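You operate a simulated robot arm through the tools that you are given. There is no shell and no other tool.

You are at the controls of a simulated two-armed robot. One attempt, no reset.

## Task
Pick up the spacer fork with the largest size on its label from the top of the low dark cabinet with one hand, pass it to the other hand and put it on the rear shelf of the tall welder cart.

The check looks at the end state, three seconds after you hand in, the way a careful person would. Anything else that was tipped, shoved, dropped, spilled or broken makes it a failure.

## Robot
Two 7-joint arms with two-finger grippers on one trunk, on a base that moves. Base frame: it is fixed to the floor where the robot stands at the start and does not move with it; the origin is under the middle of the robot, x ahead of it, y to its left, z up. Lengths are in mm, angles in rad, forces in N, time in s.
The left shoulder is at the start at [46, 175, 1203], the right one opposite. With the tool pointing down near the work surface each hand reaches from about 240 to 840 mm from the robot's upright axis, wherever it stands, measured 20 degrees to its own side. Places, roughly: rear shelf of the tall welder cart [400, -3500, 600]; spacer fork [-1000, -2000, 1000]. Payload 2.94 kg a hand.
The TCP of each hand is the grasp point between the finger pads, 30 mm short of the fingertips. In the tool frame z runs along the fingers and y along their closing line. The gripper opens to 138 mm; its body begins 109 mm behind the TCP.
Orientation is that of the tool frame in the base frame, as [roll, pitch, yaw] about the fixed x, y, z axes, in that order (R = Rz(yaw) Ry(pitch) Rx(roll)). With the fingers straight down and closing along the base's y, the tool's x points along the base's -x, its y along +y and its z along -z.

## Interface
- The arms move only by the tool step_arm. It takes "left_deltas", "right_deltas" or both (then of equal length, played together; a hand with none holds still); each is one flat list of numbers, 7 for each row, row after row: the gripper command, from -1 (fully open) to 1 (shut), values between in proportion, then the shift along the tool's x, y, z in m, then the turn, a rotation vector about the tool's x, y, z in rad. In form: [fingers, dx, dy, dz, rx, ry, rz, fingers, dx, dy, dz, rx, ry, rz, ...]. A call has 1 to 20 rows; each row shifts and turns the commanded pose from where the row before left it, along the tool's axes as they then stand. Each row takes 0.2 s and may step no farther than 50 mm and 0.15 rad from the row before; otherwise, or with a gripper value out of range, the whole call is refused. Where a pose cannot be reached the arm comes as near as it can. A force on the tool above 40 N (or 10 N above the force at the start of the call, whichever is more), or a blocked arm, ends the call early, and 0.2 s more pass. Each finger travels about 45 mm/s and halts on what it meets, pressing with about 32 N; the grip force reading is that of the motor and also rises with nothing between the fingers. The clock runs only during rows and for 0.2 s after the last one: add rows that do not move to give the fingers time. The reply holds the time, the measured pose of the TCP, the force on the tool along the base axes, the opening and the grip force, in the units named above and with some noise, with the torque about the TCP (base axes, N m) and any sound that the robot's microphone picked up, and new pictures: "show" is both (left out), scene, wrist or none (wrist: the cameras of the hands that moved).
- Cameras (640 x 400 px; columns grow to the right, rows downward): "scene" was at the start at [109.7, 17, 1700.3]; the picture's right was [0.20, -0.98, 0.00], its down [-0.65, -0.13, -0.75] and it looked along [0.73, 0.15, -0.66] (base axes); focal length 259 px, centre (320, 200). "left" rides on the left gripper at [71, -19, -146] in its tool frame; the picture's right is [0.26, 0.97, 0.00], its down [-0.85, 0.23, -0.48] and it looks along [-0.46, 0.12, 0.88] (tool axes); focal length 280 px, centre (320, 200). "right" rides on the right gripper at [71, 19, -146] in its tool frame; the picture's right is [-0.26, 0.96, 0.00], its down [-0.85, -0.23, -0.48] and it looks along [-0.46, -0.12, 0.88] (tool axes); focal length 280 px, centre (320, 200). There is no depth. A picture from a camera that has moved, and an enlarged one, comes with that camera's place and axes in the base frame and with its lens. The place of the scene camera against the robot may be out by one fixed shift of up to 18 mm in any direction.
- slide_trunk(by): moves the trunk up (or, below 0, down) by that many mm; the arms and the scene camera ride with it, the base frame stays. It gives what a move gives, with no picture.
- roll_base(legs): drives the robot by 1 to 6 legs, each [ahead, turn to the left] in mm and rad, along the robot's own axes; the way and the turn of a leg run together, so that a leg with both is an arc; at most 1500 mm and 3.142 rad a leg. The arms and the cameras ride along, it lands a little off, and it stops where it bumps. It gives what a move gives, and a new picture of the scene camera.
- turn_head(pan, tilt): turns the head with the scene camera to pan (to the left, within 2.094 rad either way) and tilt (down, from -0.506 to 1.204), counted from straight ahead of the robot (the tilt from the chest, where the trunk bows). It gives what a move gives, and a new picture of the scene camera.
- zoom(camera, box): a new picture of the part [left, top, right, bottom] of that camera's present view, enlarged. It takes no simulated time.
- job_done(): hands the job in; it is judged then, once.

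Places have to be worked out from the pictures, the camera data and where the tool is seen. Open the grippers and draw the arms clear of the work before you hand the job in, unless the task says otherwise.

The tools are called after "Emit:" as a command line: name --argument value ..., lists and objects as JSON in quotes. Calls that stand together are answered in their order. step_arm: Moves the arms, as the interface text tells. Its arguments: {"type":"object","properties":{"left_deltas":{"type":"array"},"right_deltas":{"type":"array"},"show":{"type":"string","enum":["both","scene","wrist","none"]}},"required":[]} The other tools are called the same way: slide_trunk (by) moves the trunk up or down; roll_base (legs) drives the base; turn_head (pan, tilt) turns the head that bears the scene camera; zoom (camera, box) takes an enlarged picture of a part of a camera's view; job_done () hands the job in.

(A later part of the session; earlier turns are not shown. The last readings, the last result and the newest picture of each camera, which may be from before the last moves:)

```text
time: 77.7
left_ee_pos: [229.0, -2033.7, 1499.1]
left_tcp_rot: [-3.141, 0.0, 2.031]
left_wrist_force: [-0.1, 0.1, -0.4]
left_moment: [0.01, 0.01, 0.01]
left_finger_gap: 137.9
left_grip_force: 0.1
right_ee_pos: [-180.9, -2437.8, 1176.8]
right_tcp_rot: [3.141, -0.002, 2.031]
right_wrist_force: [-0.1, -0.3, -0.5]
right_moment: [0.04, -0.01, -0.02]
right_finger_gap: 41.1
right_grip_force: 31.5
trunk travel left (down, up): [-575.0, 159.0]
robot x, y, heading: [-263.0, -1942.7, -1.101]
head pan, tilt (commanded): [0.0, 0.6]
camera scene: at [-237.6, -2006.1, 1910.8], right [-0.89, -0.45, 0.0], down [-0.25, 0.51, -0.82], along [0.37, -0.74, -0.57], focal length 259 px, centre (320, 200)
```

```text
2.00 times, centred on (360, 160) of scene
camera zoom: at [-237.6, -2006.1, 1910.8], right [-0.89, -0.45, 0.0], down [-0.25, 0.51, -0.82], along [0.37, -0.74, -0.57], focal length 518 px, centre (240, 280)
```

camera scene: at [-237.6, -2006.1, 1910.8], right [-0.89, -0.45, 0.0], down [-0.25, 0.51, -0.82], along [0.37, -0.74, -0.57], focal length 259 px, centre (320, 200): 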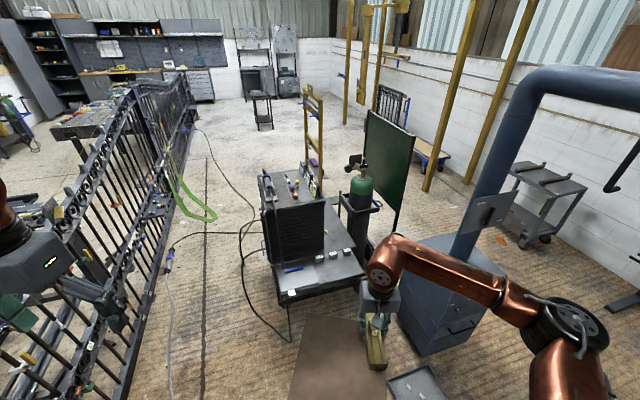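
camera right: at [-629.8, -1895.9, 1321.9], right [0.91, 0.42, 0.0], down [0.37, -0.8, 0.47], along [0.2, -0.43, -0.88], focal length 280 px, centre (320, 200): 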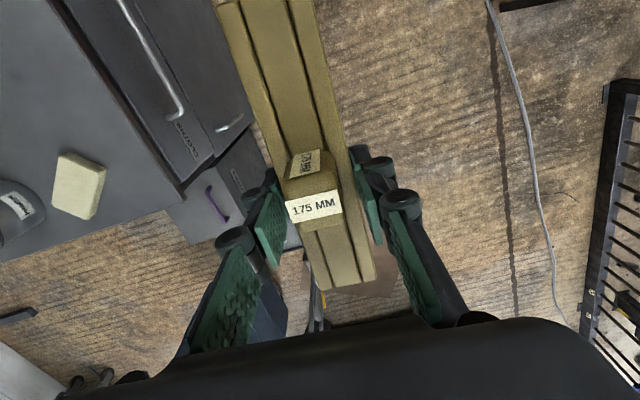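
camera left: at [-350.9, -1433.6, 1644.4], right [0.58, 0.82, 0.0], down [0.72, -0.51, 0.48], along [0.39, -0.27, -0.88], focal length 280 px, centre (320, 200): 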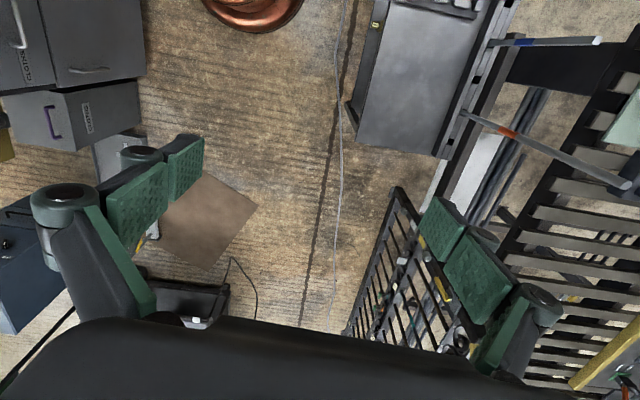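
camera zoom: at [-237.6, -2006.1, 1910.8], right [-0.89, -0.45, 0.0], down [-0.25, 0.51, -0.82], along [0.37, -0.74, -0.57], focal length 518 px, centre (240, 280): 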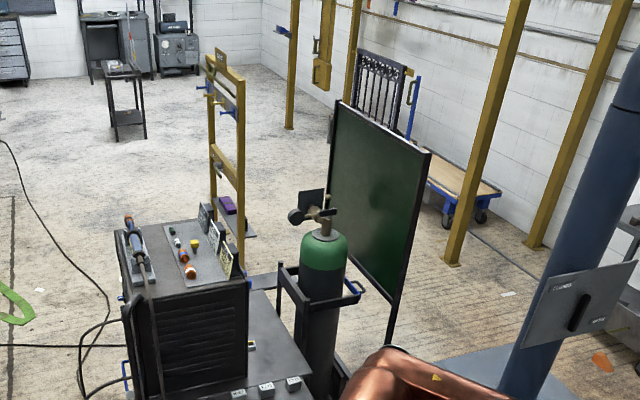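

I zoom in on the floor area ahead: the dolly, tray, mat and extractor near the intended stance.

Emit:
zoom --camera "scene" --box '[260, 200, 540, 400]'

Emit:
zoom --camera "scene" --box '[250, 200, 390, 300]'

```text
2.00 times, centred on (400, 300) of scene
camera zoom: at [-237.6, -2006.1, 1910.8], right [-0.89, -0.45, 0.0], down [-0.25, 0.51, -0.82], along [0.37, -0.74, -0.57], focal length 518 px, centre (160, 0)
```

zoom: 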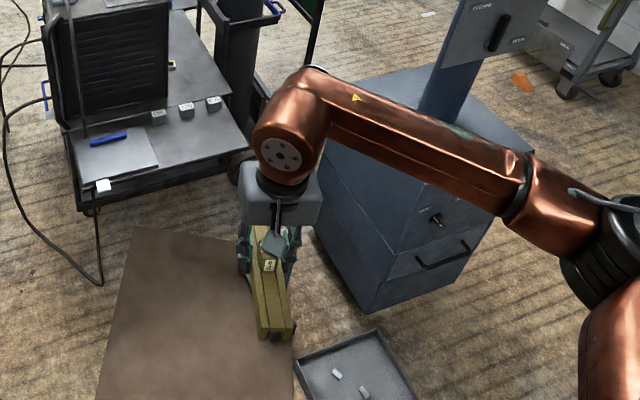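

```text
4.00 times, centred on (320, 250) of scene
camera zoom: at [-237.6, -2006.1, 1910.8], right [-0.89, -0.45, 0.0], down [-0.25, 0.51, -0.82], along [0.37, -0.74, -0.57], focal length 1037 px, centre (320, 0)
```

zoom: 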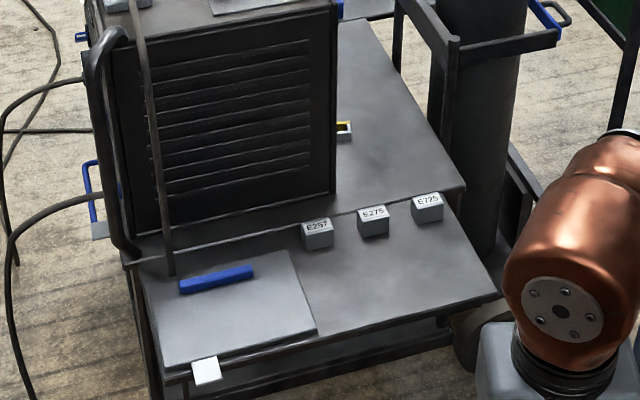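

The stance near (60, -2575) keeps the base clear of the cart's side shelf edge (about 350 mm) and of the dolly (about 490 mm). I drive ahead 700 mm and turn slightly left.

Emit:
roll_base --legs '[[690, 0], [0, 0.13]]'

Emit:
turn_head --pan -0.3 --tilt 0.9

```text
time: 82.1
left_ee_pos: [550.8, -2583.3, 1499.3]
left_tcp_rot: [3.142, 0.001, 2.172]
left_wrist_force: [-0.2, -0.3, -0.1]
left_moment: [-0.03, -0.01, 0.0]
left_finger_gap: 137.9
left_grip_force: 0.1
right_ee_pos: [199.8, -3039.1, 1175.6]
right_tcp_rot: [-3.142, -0.001, 2.17]
right_wrist_force: [1.5, -0.2, -0.5]
right_moment: [0.02, 0.04, 0.0]
right_finger_gap: 41.6
right_grip_force: 31.7
trunk travel left (down, up): [-575.0, 159.0]
robot x, y, heading: [49.5, -2555.4, -0.964]
head pan, tilt (commanded): [0.0, 0.6]
camera scene: at [85.2, -2618.7, 1910.8], right [-0.82, -0.57, 0.0], down [-0.32, 0.47, -0.82], along [0.47, -0.68, -0.57], focal length 259 px, centre (320, 200)
```

scene: 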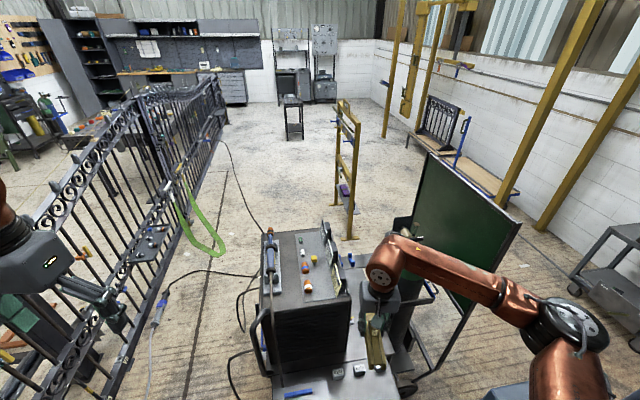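

```text
time: 82.9
left_ee_pos: [550.7, -2583.0, 1499.3]
left_tcp_rot: [-3.141, 0.001, 2.173]
left_wrist_force: [-1.1, 0.1, -0.4]
left_moment: [-0.03, 0.01, 0.0]
left_finger_gap: 137.8
left_grip_force: 0.0
right_ee_pos: [201.3, -3038.4, 1175.6]
right_tcp_rot: [-3.141, -0.003, 2.171]
right_wrist_force: [0.0, 0.0, -0.1]
right_moment: [0.04, 0.01, 0.02]
right_finger_gap: 41.2
right_grip_force: 32.3
trunk travel left (down, up): [-575.0, 159.0]
robot x, y, heading: [51.3, -2552.8, -0.968]
head pan, tilt (commanded): [-0.3, 0.901]
camera scene: at [57.5, -2617.1, 1886.2], right [-0.95, -0.3, 0.0], down [-0.24, 0.75, -0.62], along [0.19, -0.59, -0.78], focal length 259 px, centre (320, 200)
```

scene: 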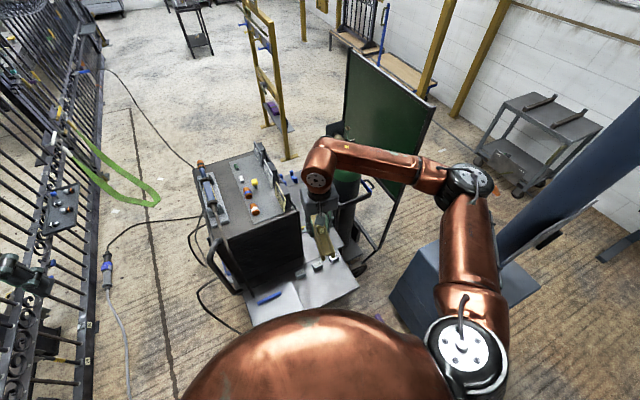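

I am at (50, -2554). I take the right wrist view to see the shelf from above.

Emit:
step_arm --right_deltas '[1, 0, 0, 0, 0, 0, 0]' --show "wrist"

Emit:
zoom --camera "scene" --box '[180, 130, 420, 330]'

```text
time: 83.3
left_ee_pos: [551.2, -2582.6, 1499.2]
left_tcp_rot: [3.14, -0.002, 2.17]
left_wrist_force: [1.0, 0.1, -0.3]
left_moment: [-0.01, 0.02, -0.01]
left_finger_gap: 137.9
left_grip_force: 0.0
right_ee_pos: [201.5, -3039.2, 1177.0]
right_tcp_rot: [3.141, -0.002, 2.171]
right_wrist_force: [0.6, -0.1, 0.4]
right_moment: [-0.01, 0.04, -0.06]
right_finger_gap: 41.7
right_grip_force: 32.5
trunk travel left (down, up): [-575.0, 159.0]
robot x, y, heading: [48.7, -2557.9, -0.965]
head pan, tilt (commanded): [-0.3, 0.901]
camera right: at [176.2, -2969.9, 1321.9], right [0.94, 0.33, 0.0], down [0.29, -0.83, 0.48], along [0.16, -0.45, -0.88], focal length 280 px, centre (320, 200)
```

right: 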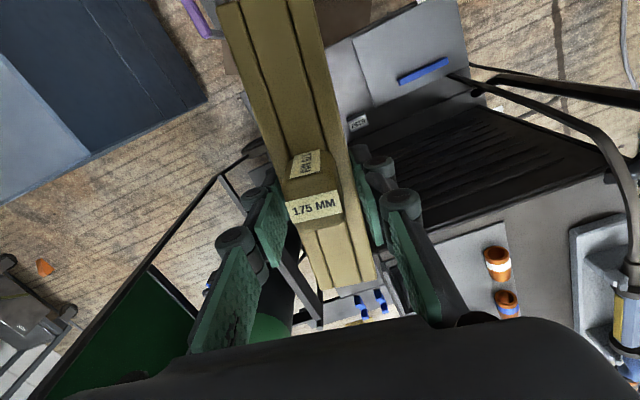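

```text
2.00 times, centred on (300, 230) of scene
camera zoom: at [57.8, -2616.9, 1886.1], right [-0.95, -0.3, 0.0], down [-0.24, 0.75, -0.62], along [0.19, -0.59, -0.78], focal length 518 px, centre (360, 140)
```

zoom: 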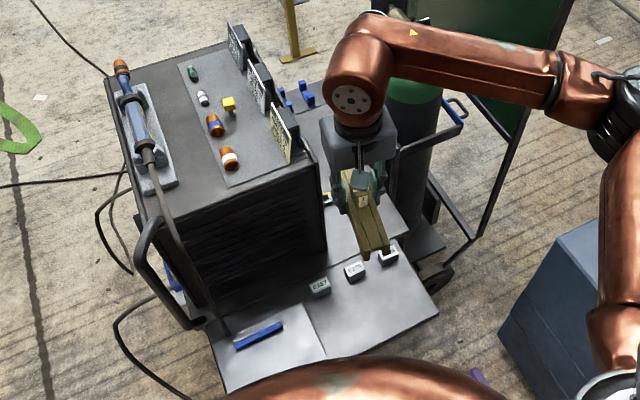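

The right arm covers the rear shelf in the head's view, so I swing the right hand 180 mm to the right and 80 mm back for a clear look.

Emit:
step_arm --right_deltas '[1, 0.016, -0.036, 0, 0, 0, 0, 1, 0.016, -0.036, 0, 0, 0, 0, 1, 0.016, -0.036, 0, 0, 0, 0, 1, 0.016, -0.036, 0, 0, 0, 0, 1, 0.016, -0.036, 0, 0, 0, 0]' --show "scene"

Emit:
zoom --camera "scene" --box '[230, 150, 406, 310]'

Emit:
zoom --camera "scene" --box '[280, 170, 392, 290]'

```text
time: 84.5
left_ee_pos: [548.8, -2581.2, 1500.5]
left_tcp_rot: [3.139, 0.003, 2.172]
left_wrist_force: [-0.2, 0.5, 0.2]
left_moment: [-0.06, -0.01, -0.01]
left_finger_gap: 138.0
left_grip_force: 0.0
right_ee_pos: [5.2, -3075.2, 1174.6]
right_tcp_rot: [3.141, -0.001, 2.173]
right_wrist_force: [-0.2, 1.0, -0.3]
right_moment: [-0.01, 0.02, 0.01]
right_finger_gap: 41.6
right_grip_force: 31.9
trunk travel left (down, up): [-575.0, 159.0]
robot x, y, heading: [52.8, -2552.2, -0.964]
head pan, tilt (commanded): [-0.3, 0.901]
camera scene: at [54.7, -2616.6, 1886.1], right [-0.95, -0.3, 0.0], down [-0.23, 0.75, -0.62], along [0.19, -0.59, -0.78], focal length 259 px, centre (320, 200)
```

scene: 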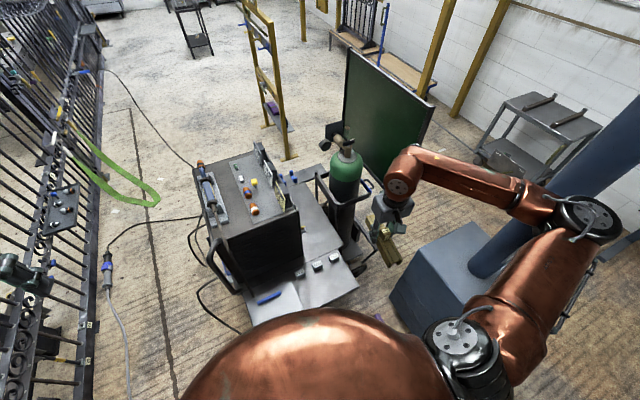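

```text
2.50 times, centred on (318, 230) of scene
camera zoom: at [54.7, -2616.6, 1886.1], right [-0.95, -0.3, 0.0], down [-0.23, 0.75, -0.62], along [0.19, -0.59, -0.78], focal length 648 px, centre (325, 125)
```

zoom: 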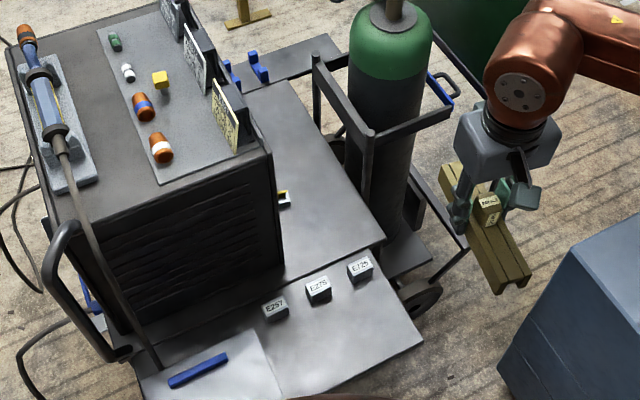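

```text
3.33 times, centred on (336, 230) of scene
camera zoom: at [54.7, -2616.6, 1886.1], right [-0.95, -0.3, 0.0], down [-0.23, 0.75, -0.62], along [0.19, -0.59, -0.78], focal length 864 px, centre (267, 100)
```

zoom: 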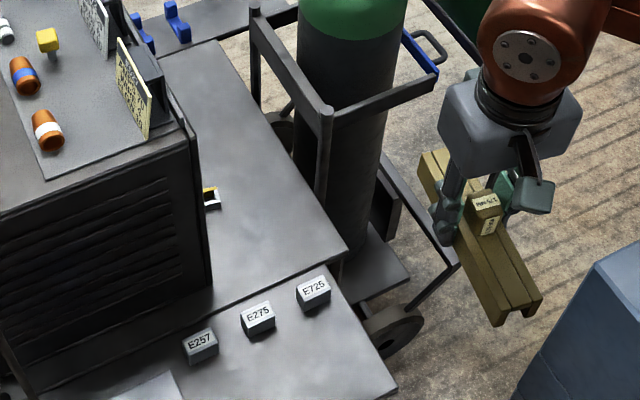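

With a clear view, the rear shelf corner is near (143, -3333) at z≈585, the welder's back face 233 mm in front of the rear edge, and a rack post at 96 mm in. I'll place the fork at about (305, -3353), lying parallel to the rear edge; that needs the base about 110 mm closer, so first I bring the right hand back in.

Emit:
step_arm --right_deltas '[1, -0.0316, 0.0273, 0, 0, 0, 0, 1, -0.0316, 0.0273, 0, 0, 0, 0, 1, -0.0316, 0.0273, 0, 0, 0, 0, 1, -0.0316, 0.0273, 0, 0, 0, 0, 1, -0.0316, 0.0273, 0, 0, 0, 0, 1, 0, 0, 0, 0, 0, -0.144]' --show "scene"

Emit:
roll_base --legs '[[0, -0.161], [109, 0], [0, 0.161]]'

```text
time: 85.9
left_ee_pos: [549.1, -2583.3, 1501.2]
left_tcp_rot: [3.141, -0.001, 2.172]
left_wrist_force: [-0.4, -0.8, 0.2]
left_moment: [0.01, -0.01, 0.03]
left_finger_gap: 138.1
left_grip_force: 0.0
right_ee_pos: [205.6, -3126.9, 1176.0]
right_tcp_rot: [3.141, 0.0, 2.314]
right_wrist_force: [0.0, -0.6, 0.1]
right_moment: [-0.04, -0.02, 0.01]
right_finger_gap: 41.5
right_grip_force: 32.0
trunk travel left (down, up): [-575.0, 159.0]
robot x, y, heading: [49.5, -2557.7, -0.962]
head pan, tilt (commanded): [-0.3, 0.901]
camera scene: at [55.4, -2617.4, 1886.1], right [-0.95, -0.3, 0.0], down [-0.23, 0.75, -0.62], along [0.19, -0.59, -0.78], focal length 259 px, centre (320, 200)
```

scene: 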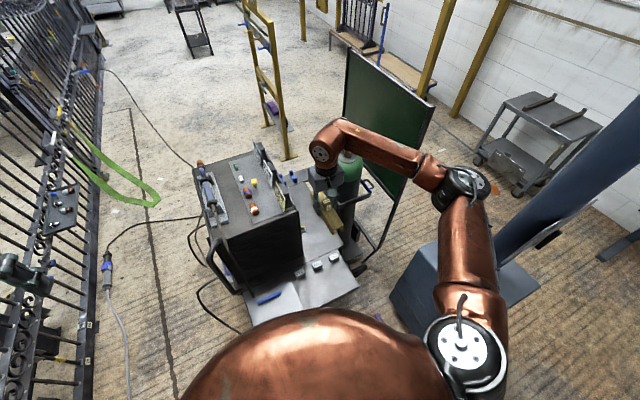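

```text
time: 88.4
left_ee_pos: [595.6, -2673.7, 1499.1]
left_tcp_rot: [-3.139, 0.007, 2.176]
left_wrist_force: [-0.2, 1.2, 0.2]
left_moment: [-0.13, -0.04, 0.02]
left_finger_gap: 137.8
left_grip_force: 0.0
right_ee_pos: [255.8, -3222.0, 1177.6]
right_tcp_rot: [-3.141, 0.003, 2.321]
right_wrist_force: [-0.2, 1.0, -0.1]
right_moment: [-0.09, -0.03, 0.03]
right_finger_gap: 41.2
right_grip_force: 32.0
trunk travel left (down, up): [-575.0, 159.0]
robot x, y, heading: [98.6, -2654.8, -0.958]
head pan, tilt (commanded): [-0.3, 0.901]
camera scene: at [102.1, -2709.7, 1886.4], right [-0.95, -0.3, 0.0], down [-0.24, 0.74, -0.62], along [0.19, -0.59, -0.78], focal length 259 px, centre (320, 200)
```

scene: 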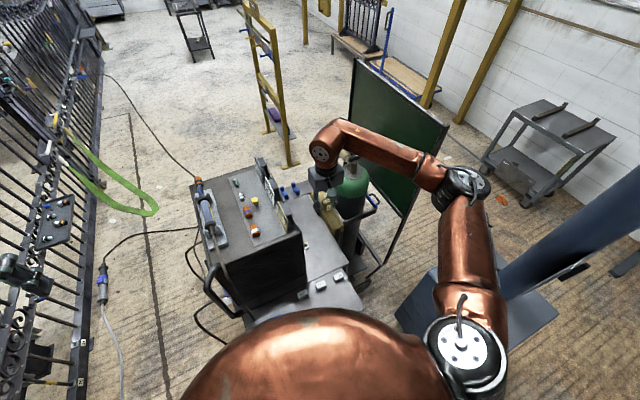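

The base is now at (99, -2655) with no bump. I zoom on the shelf for another fix of the tray corner and take the right wrist picture.

Emit:
zoom --camera "scene" --box '[270, 170, 400, 310]'

Emit:
step_arm --right_deltas '[1, 0, 0, 0, 0, 0, 0]' --show "wrist"

```text
2.86 times, centred on (335, 240) of scene
camera zoom: at [102.1, -2709.7, 1886.4], right [-0.95, -0.3, 0.0], down [-0.24, 0.74, -0.62], along [0.19, -0.59, -0.78], focal length 741 px, centre (277, 86)
```

zoom: 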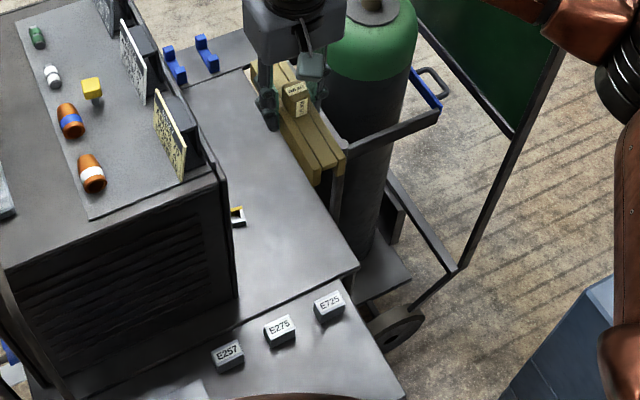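

```text
time: 88.8
left_ee_pos: [596.5, -2681.5, 1500.5]
left_tcp_rot: [3.14, 0.002, 2.177]
left_wrist_force: [-0.6, -0.3, -0.2]
left_moment: [0.0, -0.04, -0.01]
left_finger_gap: 137.9
left_grip_force: 0.0
right_ee_pos: [256.1, -3225.4, 1175.3]
right_tcp_rot: [3.141, 0.0, 2.319]
right_wrist_force: [-1.2, 0.2, -0.3]
right_moment: [0.02, -0.06, -0.02]
right_finger_gap: 41.7
right_grip_force: 31.8
trunk travel left (down, up): [-575.0, 159.0]
robot x, y, heading: [98.1, -2659.7, -0.958]
head pan, tilt (commanded): [-0.3, 0.901]
camera right: at [221.1, -3162.2, 1320.8], right [0.89, 0.46, 0.0], down [0.41, -0.78, 0.47], along [0.22, -0.42, -0.88], focal length 280 px, centre (320, 200)
```

right: 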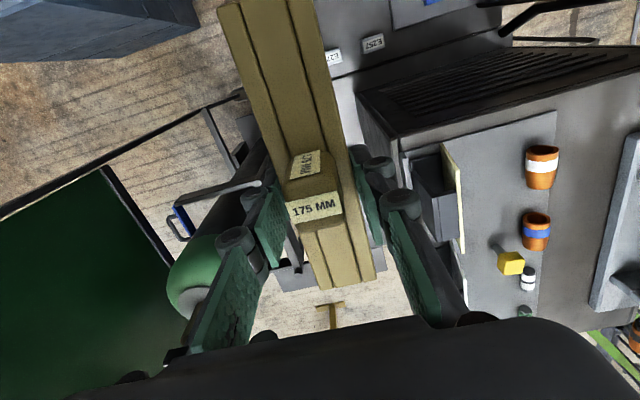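

The triangulated tray corner is at about (141, -3330, 570). I move the right hand above the chosen spot (306, -3354) while still at z 1175.

Emit:
step_arm --right_deltas '[1, -0.03225, -0.0127, 0, 0, 0, 0, 1, -0.03225, -0.0127, 0, 0, 0, 0, 1, -0.03225, -0.0127, 0, 0, 0, 0, 1, -0.03225, -0.0127, 0, 0, 0, 0, 1, 0, 0, 0, 0, 0, 0]' --show "both"

Emit:
zoom --camera "scene" --box '[270, 150, 400, 290]'

```text
time: 90.0
left_ee_pos: [597.0, -2679.7, 1499.9]
left_tcp_rot: [-3.14, 0.001, 2.177]
left_wrist_force: [-0.2, -0.5, -0.4]
left_moment: [-0.02, -0.02, 0.02]
left_finger_gap: 138.0
left_grip_force: 0.0
right_ee_pos: [307.0, -3353.2, 1176.0]
right_tcp_rot: [3.141, 0.001, 2.319]
right_wrist_force: [-0.6, 1.0, -0.5]
right_moment: [-0.01, -0.01, -0.01]
right_finger_gap: 41.6
right_grip_force: 32.4
trunk travel left (down, up): [-575.0, 159.0]
robot x, y, heading: [98.7, -2655.1, -0.958]
head pan, tilt (commanded): [-0.3, 0.901]
camera scene: at [103.6, -2715.6, 1886.1], right [-0.95, -0.3, 0.0], down [-0.24, 0.75, -0.62], along [0.19, -0.59, -0.78], focal length 259 px, centre (320, 200)
camera right: at [272.8, -3290.7, 1321.3], right [0.88, 0.47, 0.0], down [0.41, -0.78, 0.48], along [0.22, -0.42, -0.88], focal length 280 px, centre (320, 200)
```

scene: 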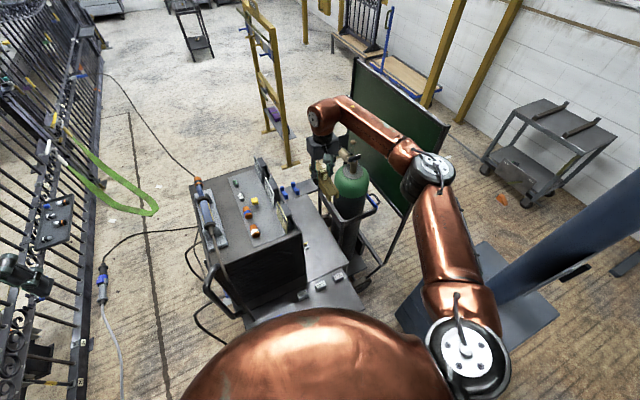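
right: 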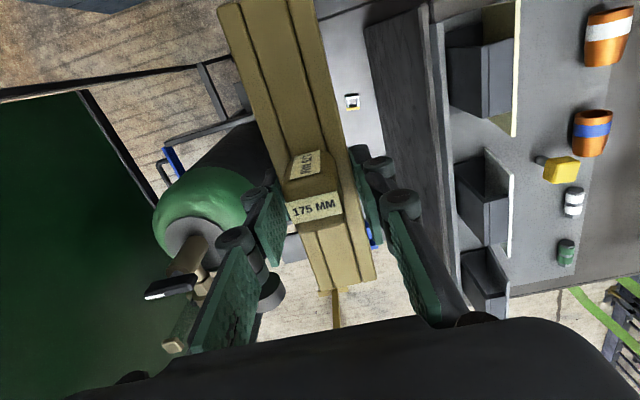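

```text
2.86 times, centred on (335, 220) of scene
camera zoom: at [103.6, -2715.6, 1886.1], right [-0.95, -0.3, 0.0], down [-0.24, 0.75, -0.62], along [0.19, -0.59, -0.78], focal length 741 px, centre (277, 143)
```

zoom: 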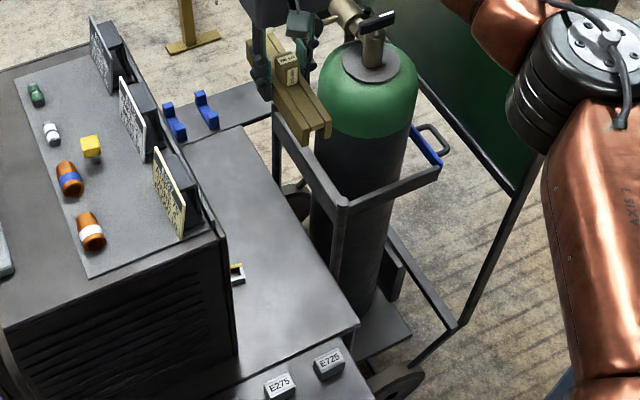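

The hand is above the spot: measured from the wrist view, the welder's back edge is about 115 mm to one side and the rack post about 100 mm to the other. I lower the trunk 250 mm and check again.

Emit:
slide_trunk --by -250

Emit:
step_arm --right_deltas '[1, 0, 0, 0, 0, 0, 0]' --show "both"

```text
time: 92.6
left_ee_pos: [620.9, -2713.9, 1220.6]
left_tcp_rot: [-3.139, -0.09, 2.177]
left_wrist_force: [-0.4, 0.6, -0.3]
left_moment: [0.0, -0.06, 0.0]
left_finger_gap: 138.0
left_grip_force: 0.1
right_ee_pos: [307.3, -3353.4, 926.4]
right_tcp_rot: [3.141, 0.0, 2.32]
right_wrist_force: [-0.1, 0.2, 0.2]
right_moment: [0.0, 0.01, 0.01]
right_finger_gap: 41.7
right_grip_force: 31.6
trunk travel left (down, up): [-325.0, 409.0]
robot x, y, heading: [98.2, -2656.3, -0.966]
head pan, tilt (commanded): [-0.3, 0.901]
```

```text
time: 93.0
left_ee_pos: [620.3, -2713.6, 1221.7]
left_tcp_rot: [-3.139, -0.092, 2.178]
left_wrist_force: [-1.6, -0.2, 0.5]
left_moment: [0.01, 0.01, -0.03]
left_finger_gap: 138.0
left_grip_force: 0.1
right_ee_pos: [307.7, -3354.9, 924.3]
right_tcp_rot: [-3.141, -0.002, 2.318]
right_wrist_force: [-0.4, -0.4, -0.8]
right_moment: [0.01, 0.0, 0.02]
right_finger_gap: 41.6
right_grip_force: 32.1
trunk travel left (down, up): [-325.0, 409.0]
robot x, y, heading: [100.8, -2652.6, -0.956]
head pan, tilt (commanded): [-0.3, 0.901]
camera scene: at [148.0, -2778.5, 1635.7], right [-0.95, -0.3, 0.0], down [-0.24, 0.75, -0.62], along [0.19, -0.59, -0.78], focal length 259 px, centre (320, 200)
camera right: at [273.1, -3290.4, 1071.3], right [0.89, 0.47, 0.0], down [0.41, -0.78, 0.47], along [0.22, -0.42, -0.88], focal length 280 px, centre (320, 200)
```

scene: 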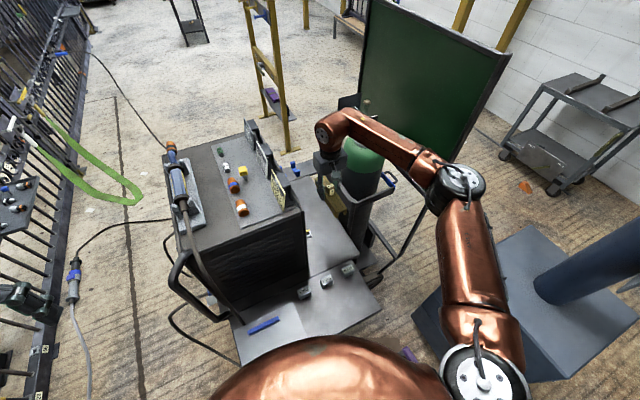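
right: 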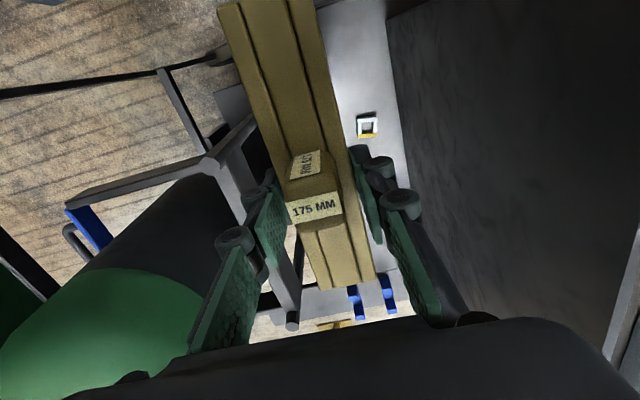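

Lowering the trunk bowed the chest forward a bit but the hand went straight down to z 926. The rack beam beside the hand looks closer than I estimated, so I zoom in on the wrist view to measure it.

Emit:
zoom --camera "right" --box '[140, 60, 460, 340]'

Emit:
zoom --camera "scene" --box '[280, 110, 400, 290]'

```text
1.43 times, centred on (300, 200) of right
camera zoom: at [273.1, -3290.4, 1071.3], right [0.89, 0.47, 0.0], down [0.41, -0.78, 0.47], along [0.22, -0.42, -0.88], focal length 401 px, centre (349, 200)
```

zoom: 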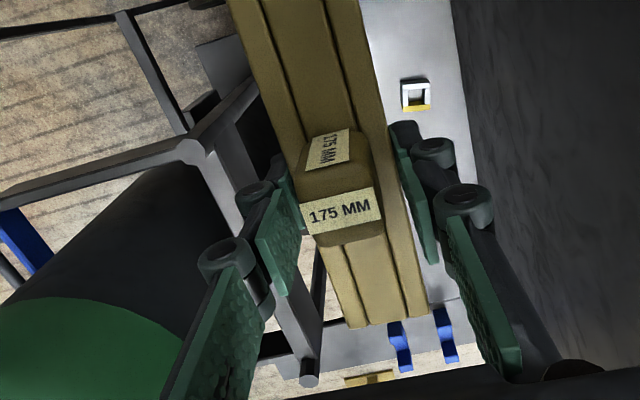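

```text
2.22 times, centred on (340, 200) of scene
camera zoom: at [148.0, -2778.5, 1635.7], right [-0.95, -0.3, 0.0], down [-0.24, 0.75, -0.62], along [0.19, -0.59, -0.78], focal length 576 px, centre (276, 200)
```

zoom: 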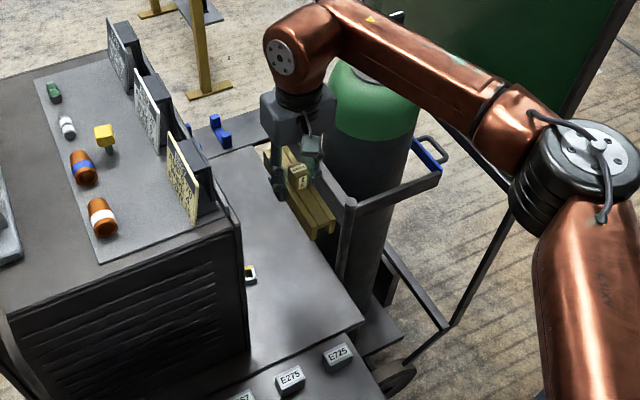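

Combining both views, the rack beam is about 120 mm rearward of the hand at z≈788 and the welder about 115 mm on the other side, so there is room. I shift slightly rearward and inward and lower with the arm 180 mm.

Emit:
step_arm --right_deltas '[1, -0.012, -0.008, 0.02, 0, 0, 0, 1, 0, 0, 0.04, 0, 0, 0, 1, 0, 0, 0.04, 0, 0, 0, 1, 0, 0, 0.04, 0, 0, 0, 1, 0, 0, 0.04, 0, 0, 0, 1, 0, 0, 0, 0, 0, 0]' --show "both"

Emit:
zoom --camera "right" --box '[140, 60, 460, 340]'

Emit:
zoom --camera "scene" --box '[280, 110, 400, 290]'

```text
time: 94.4
left_ee_pos: [620.8, -2714.1, 1220.8]
left_tcp_rot: [-3.14, -0.089, 2.176]
left_wrist_force: [0.1, -0.1, -0.7]
left_moment: [0.02, 0.0, 0.02]
left_finger_gap: 137.9
left_grip_force: 0.0
right_ee_pos: [307.7, -3370.3, 747.6]
right_tcp_rot: [3.14, 0.001, 2.32]
right_wrist_force: [-0.2, 1.4, -0.1]
right_moment: [-0.03, 0.03, 0.01]
right_finger_gap: 41.4
right_grip_force: 32.3
trunk travel left (down, up): [-325.0, 409.0]
robot x, y, heading: [99.3, -2660.3, -0.964]
head pan, tilt (commanded): [-0.3, 0.901]
camera scene: at [147.9, -2777.8, 1635.8], right [-0.95, -0.3, 0.0], down [-0.24, 0.75, -0.62], along [0.19, -0.59, -0.78], focal length 259 px, centre (320, 200)
camera right: at [273.8, -3305.5, 893.1], right [0.89, 0.47, 0.0], down [0.41, -0.78, 0.48], along [0.22, -0.42, -0.88], focal length 280 px, centre (320, 200)
```

scene: 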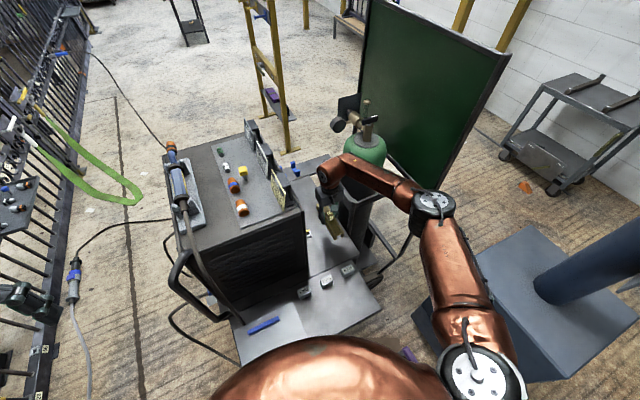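
right: 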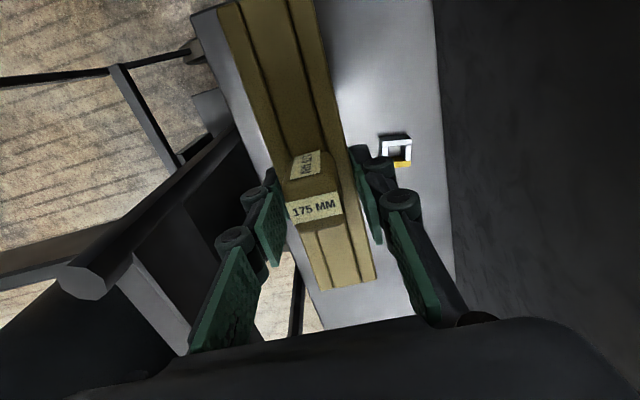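

```text
1.43 times, centred on (300, 200) of right
camera zoom: at [273.8, -3305.5, 893.1], right [0.89, 0.47, 0.0], down [0.41, -0.78, 0.48], along [0.22, -0.42, -0.88], focal length 401 px, centre (349, 200)
```

zoom: 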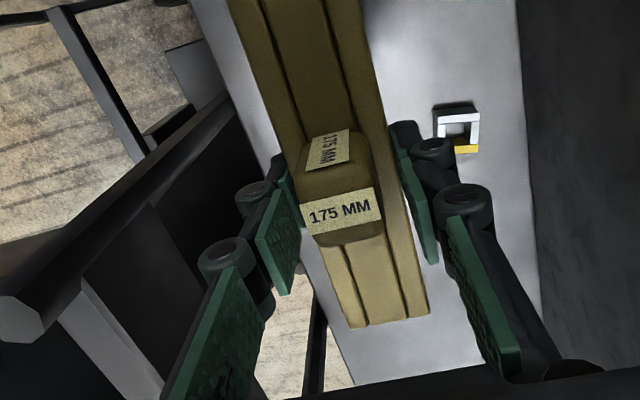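

```text
2.22 times, centred on (340, 200) of scene
camera zoom: at [147.9, -2777.8, 1635.8], right [-0.95, -0.3, 0.0], down [-0.24, 0.75, -0.62], along [0.19, -0.59, -0.78], focal length 576 px, centre (276, 200)
```

zoom: 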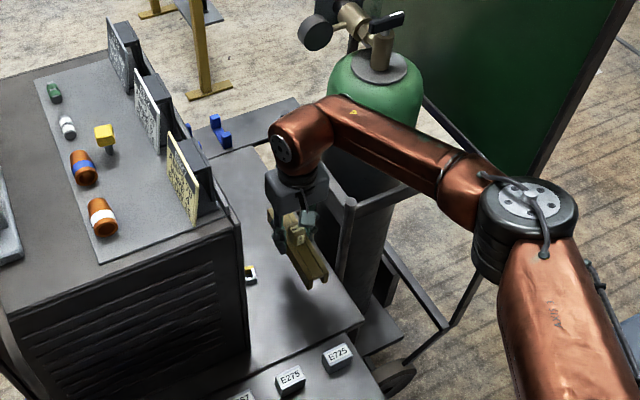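

The view shows the fork well inside the tray: rear edge ~95 mm, near edge ~35 mm beyond the fork's end, and a 40 mm gap to the small item. I descend to about z 655.

Emit:
step_arm --right_deltas '[1, 0, 0, 0.03, 0, 0, 0, 1, 0, 0, 0.03, 0, 0, 0, 1, 0, 0, 0.03, 0, 0, 0, 1, 0, 0, 0, 0, 0, 0]' --show "both"

Emit:
zoom --camera "scene" --box '[280, 130, 400, 280]'

```text
time: 95.4
left_ee_pos: [620.4, -2714.0, 1221.4]
left_tcp_rot: [-3.141, -0.092, 2.175]
left_wrist_force: [-0.5, 0.5, 1.4]
left_moment: [0.0, 0.0, 0.03]
left_finger_gap: 138.0
left_grip_force: 0.0
right_ee_pos: [310.7, -3368.6, 655.7]
right_tcp_rot: [3.141, 0.0, 2.319]
right_wrist_force: [-0.5, 0.1, 0.3]
right_moment: [0.02, -0.02, 0.01]
right_finger_gap: 41.3
right_grip_force: 32.2
trunk travel left (down, up): [-325.0, 409.0]
robot x, y, heading: [97.2, -2659.8, -0.961]
head pan, tilt (commanded): [-0.3, 0.901]
camera scene: at [147.9, -2778.1, 1635.8], right [-0.95, -0.3, 0.0], down [-0.24, 0.75, -0.62], along [0.19, -0.59, -0.78], focal length 259 px, centre (320, 200)
camera right: at [275.4, -3304.0, 800.9], right [0.89, 0.47, 0.0], down [0.41, -0.78, 0.48], along [0.22, -0.42, -0.88], focal length 280 px, centre (320, 200)
```

scene: 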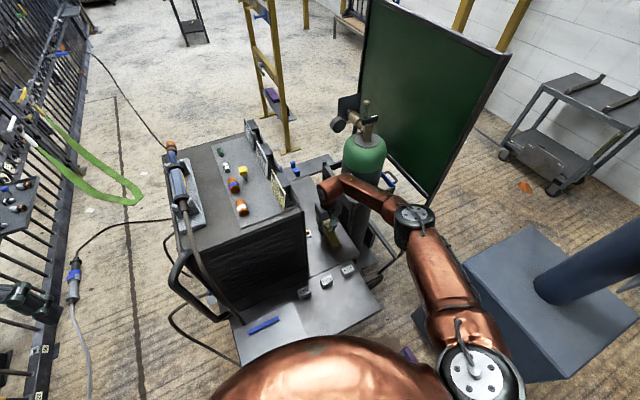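
right: 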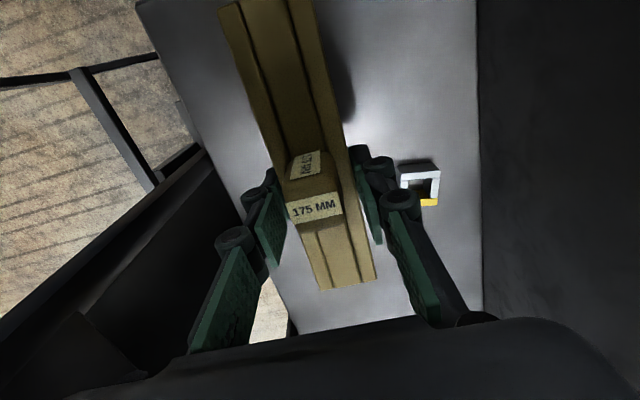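

```text
2.67 times, centred on (340, 205) of scene
camera zoom: at [147.9, -2778.1, 1635.8], right [-0.95, -0.3, 0.0], down [-0.24, 0.75, -0.62], along [0.19, -0.59, -0.78], focal length 691 px, centre (267, 187)
```

zoom: 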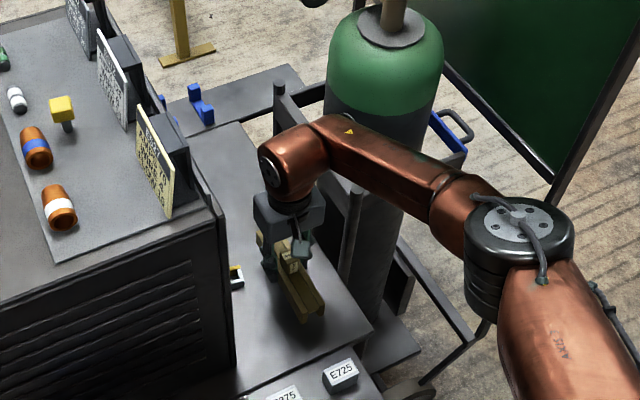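

Re-triangulating with the last two wrist pictures gives the tray at z≈568, so contact is expected at TCP z≈601. I go down 38 mm, then creep.

Emit:
step_arm --right_deltas '[1, 0, 0, 0.02, 0, 0, 0, 1, 0, 0, 0.018, 0, 0, 0, 1, 0, 0, 0, 0, 0, 0]' --show "wrist"

Emit:
step_arm --right_deltas '[1, 0, 0, 0.004, 0, 0, 0, 1, 0, 0, 0, 0, 0, 0]' --show "none"

```text
time: 96.2
left_ee_pos: [620.9, -2715.7, 1220.2]
left_tcp_rot: [-3.14, -0.093, 2.178]
left_wrist_force: [0.7, 0.1, -0.1]
left_moment: [-0.01, -0.02, -0.05]
left_finger_gap: 137.7
left_grip_force: 0.1
right_ee_pos: [310.5, -3368.5, 618.9]
right_tcp_rot: [-3.14, 0.003, 2.317]
right_wrist_force: [-0.4, 0.2, 0.3]
right_moment: [0.0, 0.04, -0.01]
right_finger_gap: 41.5
right_grip_force: 31.5
trunk travel left (down, up): [-325.0, 409.0]
robot x, y, heading: [94.0, -2656.7, -0.961]
head pan, tilt (commanded): [-0.3, 0.901]
camera right: at [275.8, -3303.2, 764.8], right [0.89, 0.46, 0.0], down [0.41, -0.78, 0.48], along [0.22, -0.42, -0.88], focal length 280 px, centre (320, 200)
```

right: 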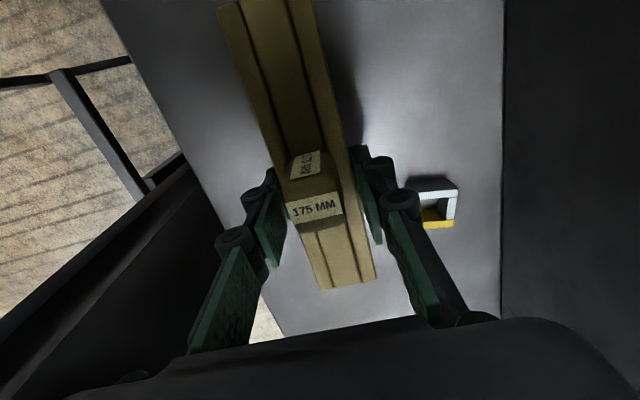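

```text
time: 96.8
left_ee_pos: [620.6, -2715.1, 1219.8]
left_tcp_rot: [-3.139, -0.094, 2.176]
left_wrist_force: [-0.7, -0.2, -0.1]
left_moment: [-0.02, 0.04, -0.01]
left_finger_gap: 138.0
left_grip_force: 0.0
right_ee_pos: [310.7, -3367.2, 618.9]
right_tcp_rot: [-3.14, 0.0, 2.319]
right_wrist_force: [0.8, 0.3, -0.4]
right_moment: [-0.01, 0.01, 0.03]
right_finger_gap: 41.6
right_grip_force: 31.5
right hand out of reach, approached as far as the arm can: row 1
trunk travel left (down, up): [-325.0, 409.0]
robot x, y, heading: [97.2, -2657.5, -0.958]
head pan, tilt (commanded): [-0.3, 0.901]
```

The arm is at its downward reach limit at z 619, still without contact. I raise the hand 70 mm, lower the trunk 70 mm, and then creep down with the arm.

Emit:
step_arm --right_deltas '[1, 0, 0, -0.035, 0, 0, 0, 1, 0, 0, -0.035, 0, 0, 0, 1, 0, 0, 0, 0, 0, 0]' --show "none"

Emit:
slide_trunk --by -70

Emit:
step_arm --right_deltas '[1, 0, 0, 0, 0, 0, 0]' --show "both"

```text
time: 97.6
left_ee_pos: [621.1, -2715.0, 1221.1]
left_tcp_rot: [-3.14, -0.093, 2.176]
left_wrist_force: [0.0, -0.7, -0.7]
left_moment: [0.02, -0.01, -0.02]
left_finger_gap: 137.9
left_grip_force: 0.1
right_ee_pos: [310.1, -3371.2, 690.8]
right_tcp_rot: [-3.141, -0.002, 2.319]
right_wrist_force: [0.2, -0.3, 0.2]
right_moment: [0.01, -0.01, 0.02]
right_finger_gap: 41.5
right_grip_force: 32.3
trunk travel left (down, up): [-325.0, 409.0]
robot x, y, heading: [93.9, -2655.7, -0.963]
head pan, tilt (commanded): [-0.3, 0.901]
```

```text
time: 98.7
left_ee_pos: [633.7, -2733.4, 1134.2]
left_tcp_rot: [-3.14, -0.147, 2.176]
left_wrist_force: [-1.0, 0.2, 0.8]
left_moment: [0.0, -0.01, 0.0]
left_finger_gap: 138.0
left_grip_force: 0.1
right_ee_pos: [312.1, -3368.0, 620.8]
right_tcp_rot: [3.141, 0.002, 2.319]
right_wrist_force: [-0.1, 0.3, 0.9]
right_moment: [-0.01, 0.02, 0.03]
right_finger_gap: 41.7
right_grip_force: 31.9
trunk travel left (down, up): [-255.0, 479.0]
robot x, y, heading: [98.8, -2654.5, -0.96]
head pan, tilt (commanded): [-0.3, 0.901]
```

```text
time: 99.1
left_ee_pos: [632.8, -2733.0, 1133.3]
left_tcp_rot: [-3.14, -0.148, 2.177]
left_wrist_force: [0.5, -0.2, 0.3]
left_moment: [0.02, -0.02, 0.02]
left_finger_gap: 137.9
left_grip_force: 0.0
right_ee_pos: [310.2, -3367.8, 618.3]
right_tcp_rot: [3.141, -0.001, 2.32]
right_wrist_force: [-0.3, 0.5, -0.1]
right_moment: [0.01, -0.02, -0.02]
right_finger_gap: 41.4
right_grip_force: 32.1
trunk travel left (down, up): [-255.0, 479.0]
robot x, y, heading: [97.1, -2653.8, -0.957]
head pan, tilt (commanded): [-0.3, 0.901]
camera scene: at [174.1, -2815.8, 1563.7], right [-0.95, -0.3, 0.0], down [-0.24, 0.75, -0.62], along [0.19, -0.59, -0.78], focal length 259 px, centre (320, 200)
camera right: at [275.7, -3304.1, 764.3], right [0.89, 0.47, 0.0], down [0.41, -0.78, 0.47], along [0.22, -0.42, -0.88], focal length 280 px, centre (320, 200)
```

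scene: 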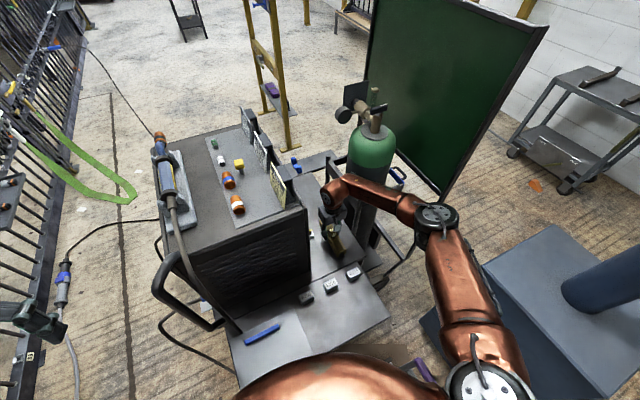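
right: 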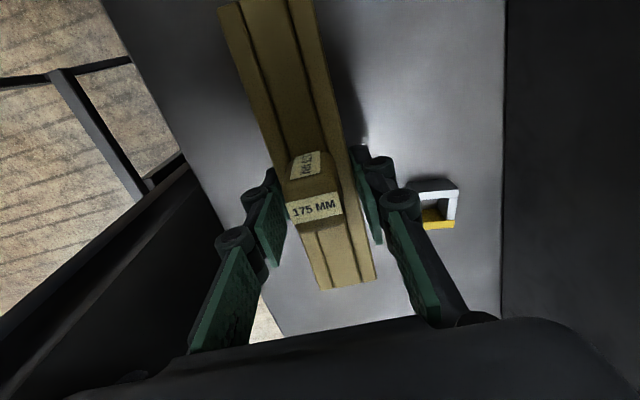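

Now there is reach left. I creep down 10 mm and then in small steps, watching the vertical force.

Emit:
step_arm --right_deltas '[1, 0, 0, 0.005, 0, 0, 0, 1, 0, 0, 0.004, 0, 0, 0, 1, 0, 0, 0, 0, 0, 0]' --show "none"

Emit:
step_arm --right_deltas '[1, 0, 0, 0.003, 0, 0, 0, 1, 0, 0, 0, 0, 0, 0]' --show "none"

Emit:
step_arm --right_deltas '[1, 0, 0, 0.003, 0, 0, 0, 1, 0, 0, 0, 0, 0, 0]' --show "none"

```text
time: 99.9
left_ee_pos: [633.3, -2733.6, 1133.3]
left_tcp_rot: [-3.141, -0.149, 2.175]
left_wrist_force: [-0.2, 0.5, -0.6]
left_moment: [-0.05, 0.0, -0.02]
left_finger_gap: 137.9
left_grip_force: 0.2
right_ee_pos: [309.7, -3367.6, 609.1]
right_tcp_rot: [3.141, -0.001, 2.321]
right_wrist_force: [0.7, 0.0, 0.1]
right_moment: [-0.01, 0.01, -0.02]
right_finger_gap: 41.7
right_grip_force: 32.1
trunk travel left (down, up): [-255.0, 479.0]
robot x, y, heading: [96.5, -2654.2, -0.963]
head pan, tilt (commanded): [-0.3, 0.901]
```

```text
time: 100.5
left_ee_pos: [634.9, -2735.3, 1132.9]
left_tcp_rot: [-3.14, -0.147, 2.175]
left_wrist_force: [0.7, -0.5, 0.7]
left_moment: [0.0, -0.02, 0.04]
left_finger_gap: 138.2
left_grip_force: 0.1
right_ee_pos: [309.5, -3367.6, 606.6]
right_tcp_rot: [-3.141, -0.001, 2.319]
right_wrist_force: [-0.3, 0.5, -0.2]
right_moment: [0.02, 0.0, 0.04]
right_finger_gap: 41.6
right_grip_force: 31.7
trunk travel left (down, up): [-255.0, 479.0]
robot x, y, heading: [95.9, -2658.0, -0.959]
head pan, tilt (commanded): [-0.3, 0.901]
```

```text
time: 101.1
left_ee_pos: [635.2, -2734.4, 1132.1]
left_tcp_rot: [-3.14, -0.146, 2.176]
left_wrist_force: [0.7, -0.1, -0.8]
left_moment: [0.0, -0.01, -0.01]
left_finger_gap: 138.2
left_grip_force: 0.0
right_ee_pos: [309.9, -3368.7, 604.2]
right_tcp_rot: [3.14, -0.002, 2.319]
right_wrist_force: [0.1, 1.1, -0.1]
right_moment: [0.01, -0.01, 0.0]
right_finger_gap: 41.4
right_grip_force: 32.1
trunk travel left (down, up): [-255.0, 479.0]
robot x, y, heading: [97.9, -2656.0, -0.961]
head pan, tilt (commanded): [-0.3, 0.901]
```

No contact yet at z 604. I continue in 3 mm steps.

Emit:
step_arm --right_deltas '[1, 0, 0, 0.003, 0, 0, 0, 1, 0, 0, 0, 0, 0, 0]' --show "none"

Emit:
step_arm --right_deltas '[1, 0, 0, 0.003, 0, 0, 0, 1, 0, 0, 0, 0, 0, 0]' --show "wrist"

```text
time: 101.7
left_ee_pos: [634.8, -2734.0, 1133.7]
left_tcp_rot: [-3.14, -0.146, 2.176]
left_wrist_force: [-0.7, -0.4, 0.7]
left_moment: [-0.01, 0.03, 0.01]
left_finger_gap: 138.0
left_grip_force: 0.0
right_ee_pos: [311.5, -3367.9, 600.7]
right_tcp_rot: [3.141, -0.002, 2.321]
right_wrist_force: [0.1, 1.3, 0.0]
right_moment: [-0.01, -0.01, -0.02]
right_finger_gap: 41.7
right_grip_force: 32.3
trunk travel left (down, up): [-255.0, 479.0]
robot x, y, heading: [97.8, -2653.7, -0.96]
head pan, tilt (commanded): [-0.3, 0.901]
```

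```text
time: 102.3
left_ee_pos: [633.5, -2735.3, 1133.0]
left_tcp_rot: [-3.14, -0.147, 2.178]
left_wrist_force: [-0.5, -0.4, -0.7]
left_moment: [0.0, -0.03, 0.02]
left_finger_gap: 138.3
left_grip_force: 0.1
right_ee_pos: [310.7, -3367.0, 598.8]
right_tcp_rot: [3.139, 0.0, 2.318]
right_wrist_force: [0.0, 0.8, -0.6]
right_moment: [0.03, -0.01, 0.0]
right_finger_gap: 41.6
right_grip_force: 32.1
trunk travel left (down, up): [-255.0, 479.0]
robot x, y, heading: [99.9, -2655.7, -0.96]
head pan, tilt (commanded): [-0.3, 0.901]
camera right: at [275.9, -3303.6, 744.0], right [0.89, 0.47, 0.0], down [0.41, -0.78, 0.47], along [0.22, -0.42, -0.88], focal length 280 px, centre (320, 200)
```

right: 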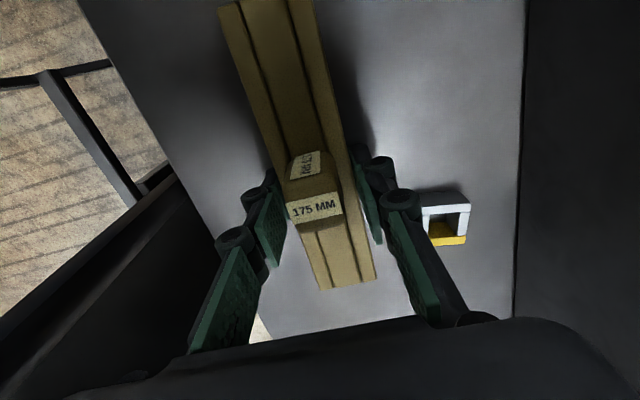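

The shadow under the fork is still visible and there is no force. I keep creeping down.

Emit:
step_arm --right_deltas '[1, 0, 0, 0.003, 0, 0, 0, 1, 0, 0, 0, 0, 0, 0]' --show "none"

Emit:
step_arm --right_deltas '[1, 0, 0, 0.003, 0, 0, 0, 1, 0, 0, 0, 0, 0, 0]' --show "none"

Emit:
step_arm --right_deltas '[1, 0, 0, 0.003, 0, 0, 0, 1, 0, 0, 0, 0, 0, 0]' --show "both"

```text
time: 102.9
left_ee_pos: [635.1, -2733.6, 1133.0]
left_tcp_rot: [-3.141, -0.147, 2.178]
left_wrist_force: [1.1, 0.0, -0.4]
left_moment: [0.0, 0.01, 0.04]
left_finger_gap: 138.0
left_grip_force: 0.1
right_ee_pos: [309.5, -3367.3, 595.2]
right_tcp_rot: [-3.14, -0.002, 2.32]
right_wrist_force: [-0.5, 0.2, 0.4]
right_moment: [0.01, 0.0, 0.02]
right_finger_gap: 41.6
right_grip_force: 31.9
trunk travel left (down, up): [-255.0, 479.0]
robot x, y, heading: [96.5, -2657.9, -0.964]
head pan, tilt (commanded): [-0.3, 0.901]
```

```text
time: 103.5
left_ee_pos: [634.5, -2733.5, 1133.7]
left_tcp_rot: [-3.139, -0.148, 2.177]
left_wrist_force: [0.8, -0.1, 0.8]
left_moment: [-0.03, -0.02, -0.01]
left_finger_gap: 137.8
left_grip_force: 0.1
right_ee_pos: [310.6, -3368.2, 594.8]
right_tcp_rot: [3.139, 0.001, 2.318]
right_wrist_force: [-2.9, 0.8, 5.7]
right_moment: [-0.67, -0.5, -0.07]
right_finger_gap: 41.5
right_grip_force: 31.6
trunk travel left (down, up): [-255.0, 479.0]
robot x, y, heading: [97.0, -2655.5, -0.962]
head pan, tilt (commanded): [-0.3, 0.901]
```

```text
time: 104.1
left_ee_pos: [633.2, -2732.2, 1132.9]
left_tcp_rot: [-3.139, -0.144, 2.174]
left_wrist_force: [-0.6, 0.8, -0.3]
left_moment: [0.01, 0.01, 0.0]
left_finger_gap: 137.9
left_grip_force: 0.1
right_ee_pos: [310.3, -3367.8, 593.7]
right_tcp_rot: [-3.141, 0.005, 2.32]
right_wrist_force: [-6.5, -0.2, 29.3]
right_moment: [0.0, 0.23, 0.01]
right_finger_gap: 41.8
right_grip_force: 32.0
trunk travel left (down, up): [-255.0, 479.0]
robot x, y, heading: [99.5, -2656.7, -0.961]
head pan, tilt (commanded): [-0.3, 0.901]
camera scene: at [172.6, -2812.1, 1564.5], right [-0.95, -0.3, 0.0], down [-0.24, 0.75, -0.62], along [0.19, -0.59, -0.78], focal length 259 px, centre (320, 200)
camera right: at [275.4, -3303.3, 739.4], right [0.89, 0.46, 0.0], down [0.41, -0.78, 0.48], along [0.22, -0.42, -0.88], focal length 280 px, centre (320, 200)
```

scene: 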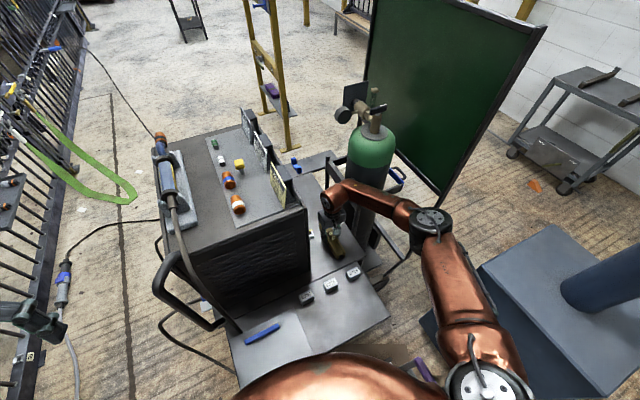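
right: 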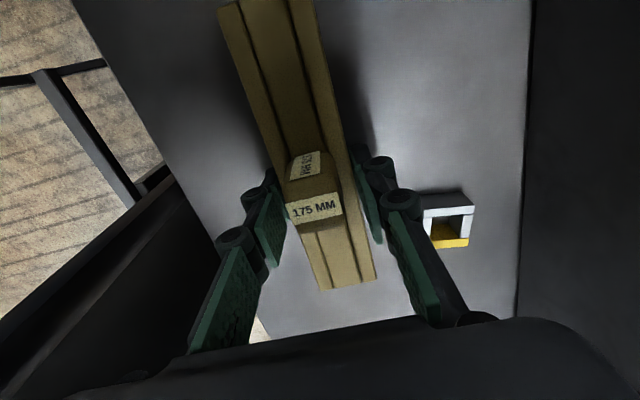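

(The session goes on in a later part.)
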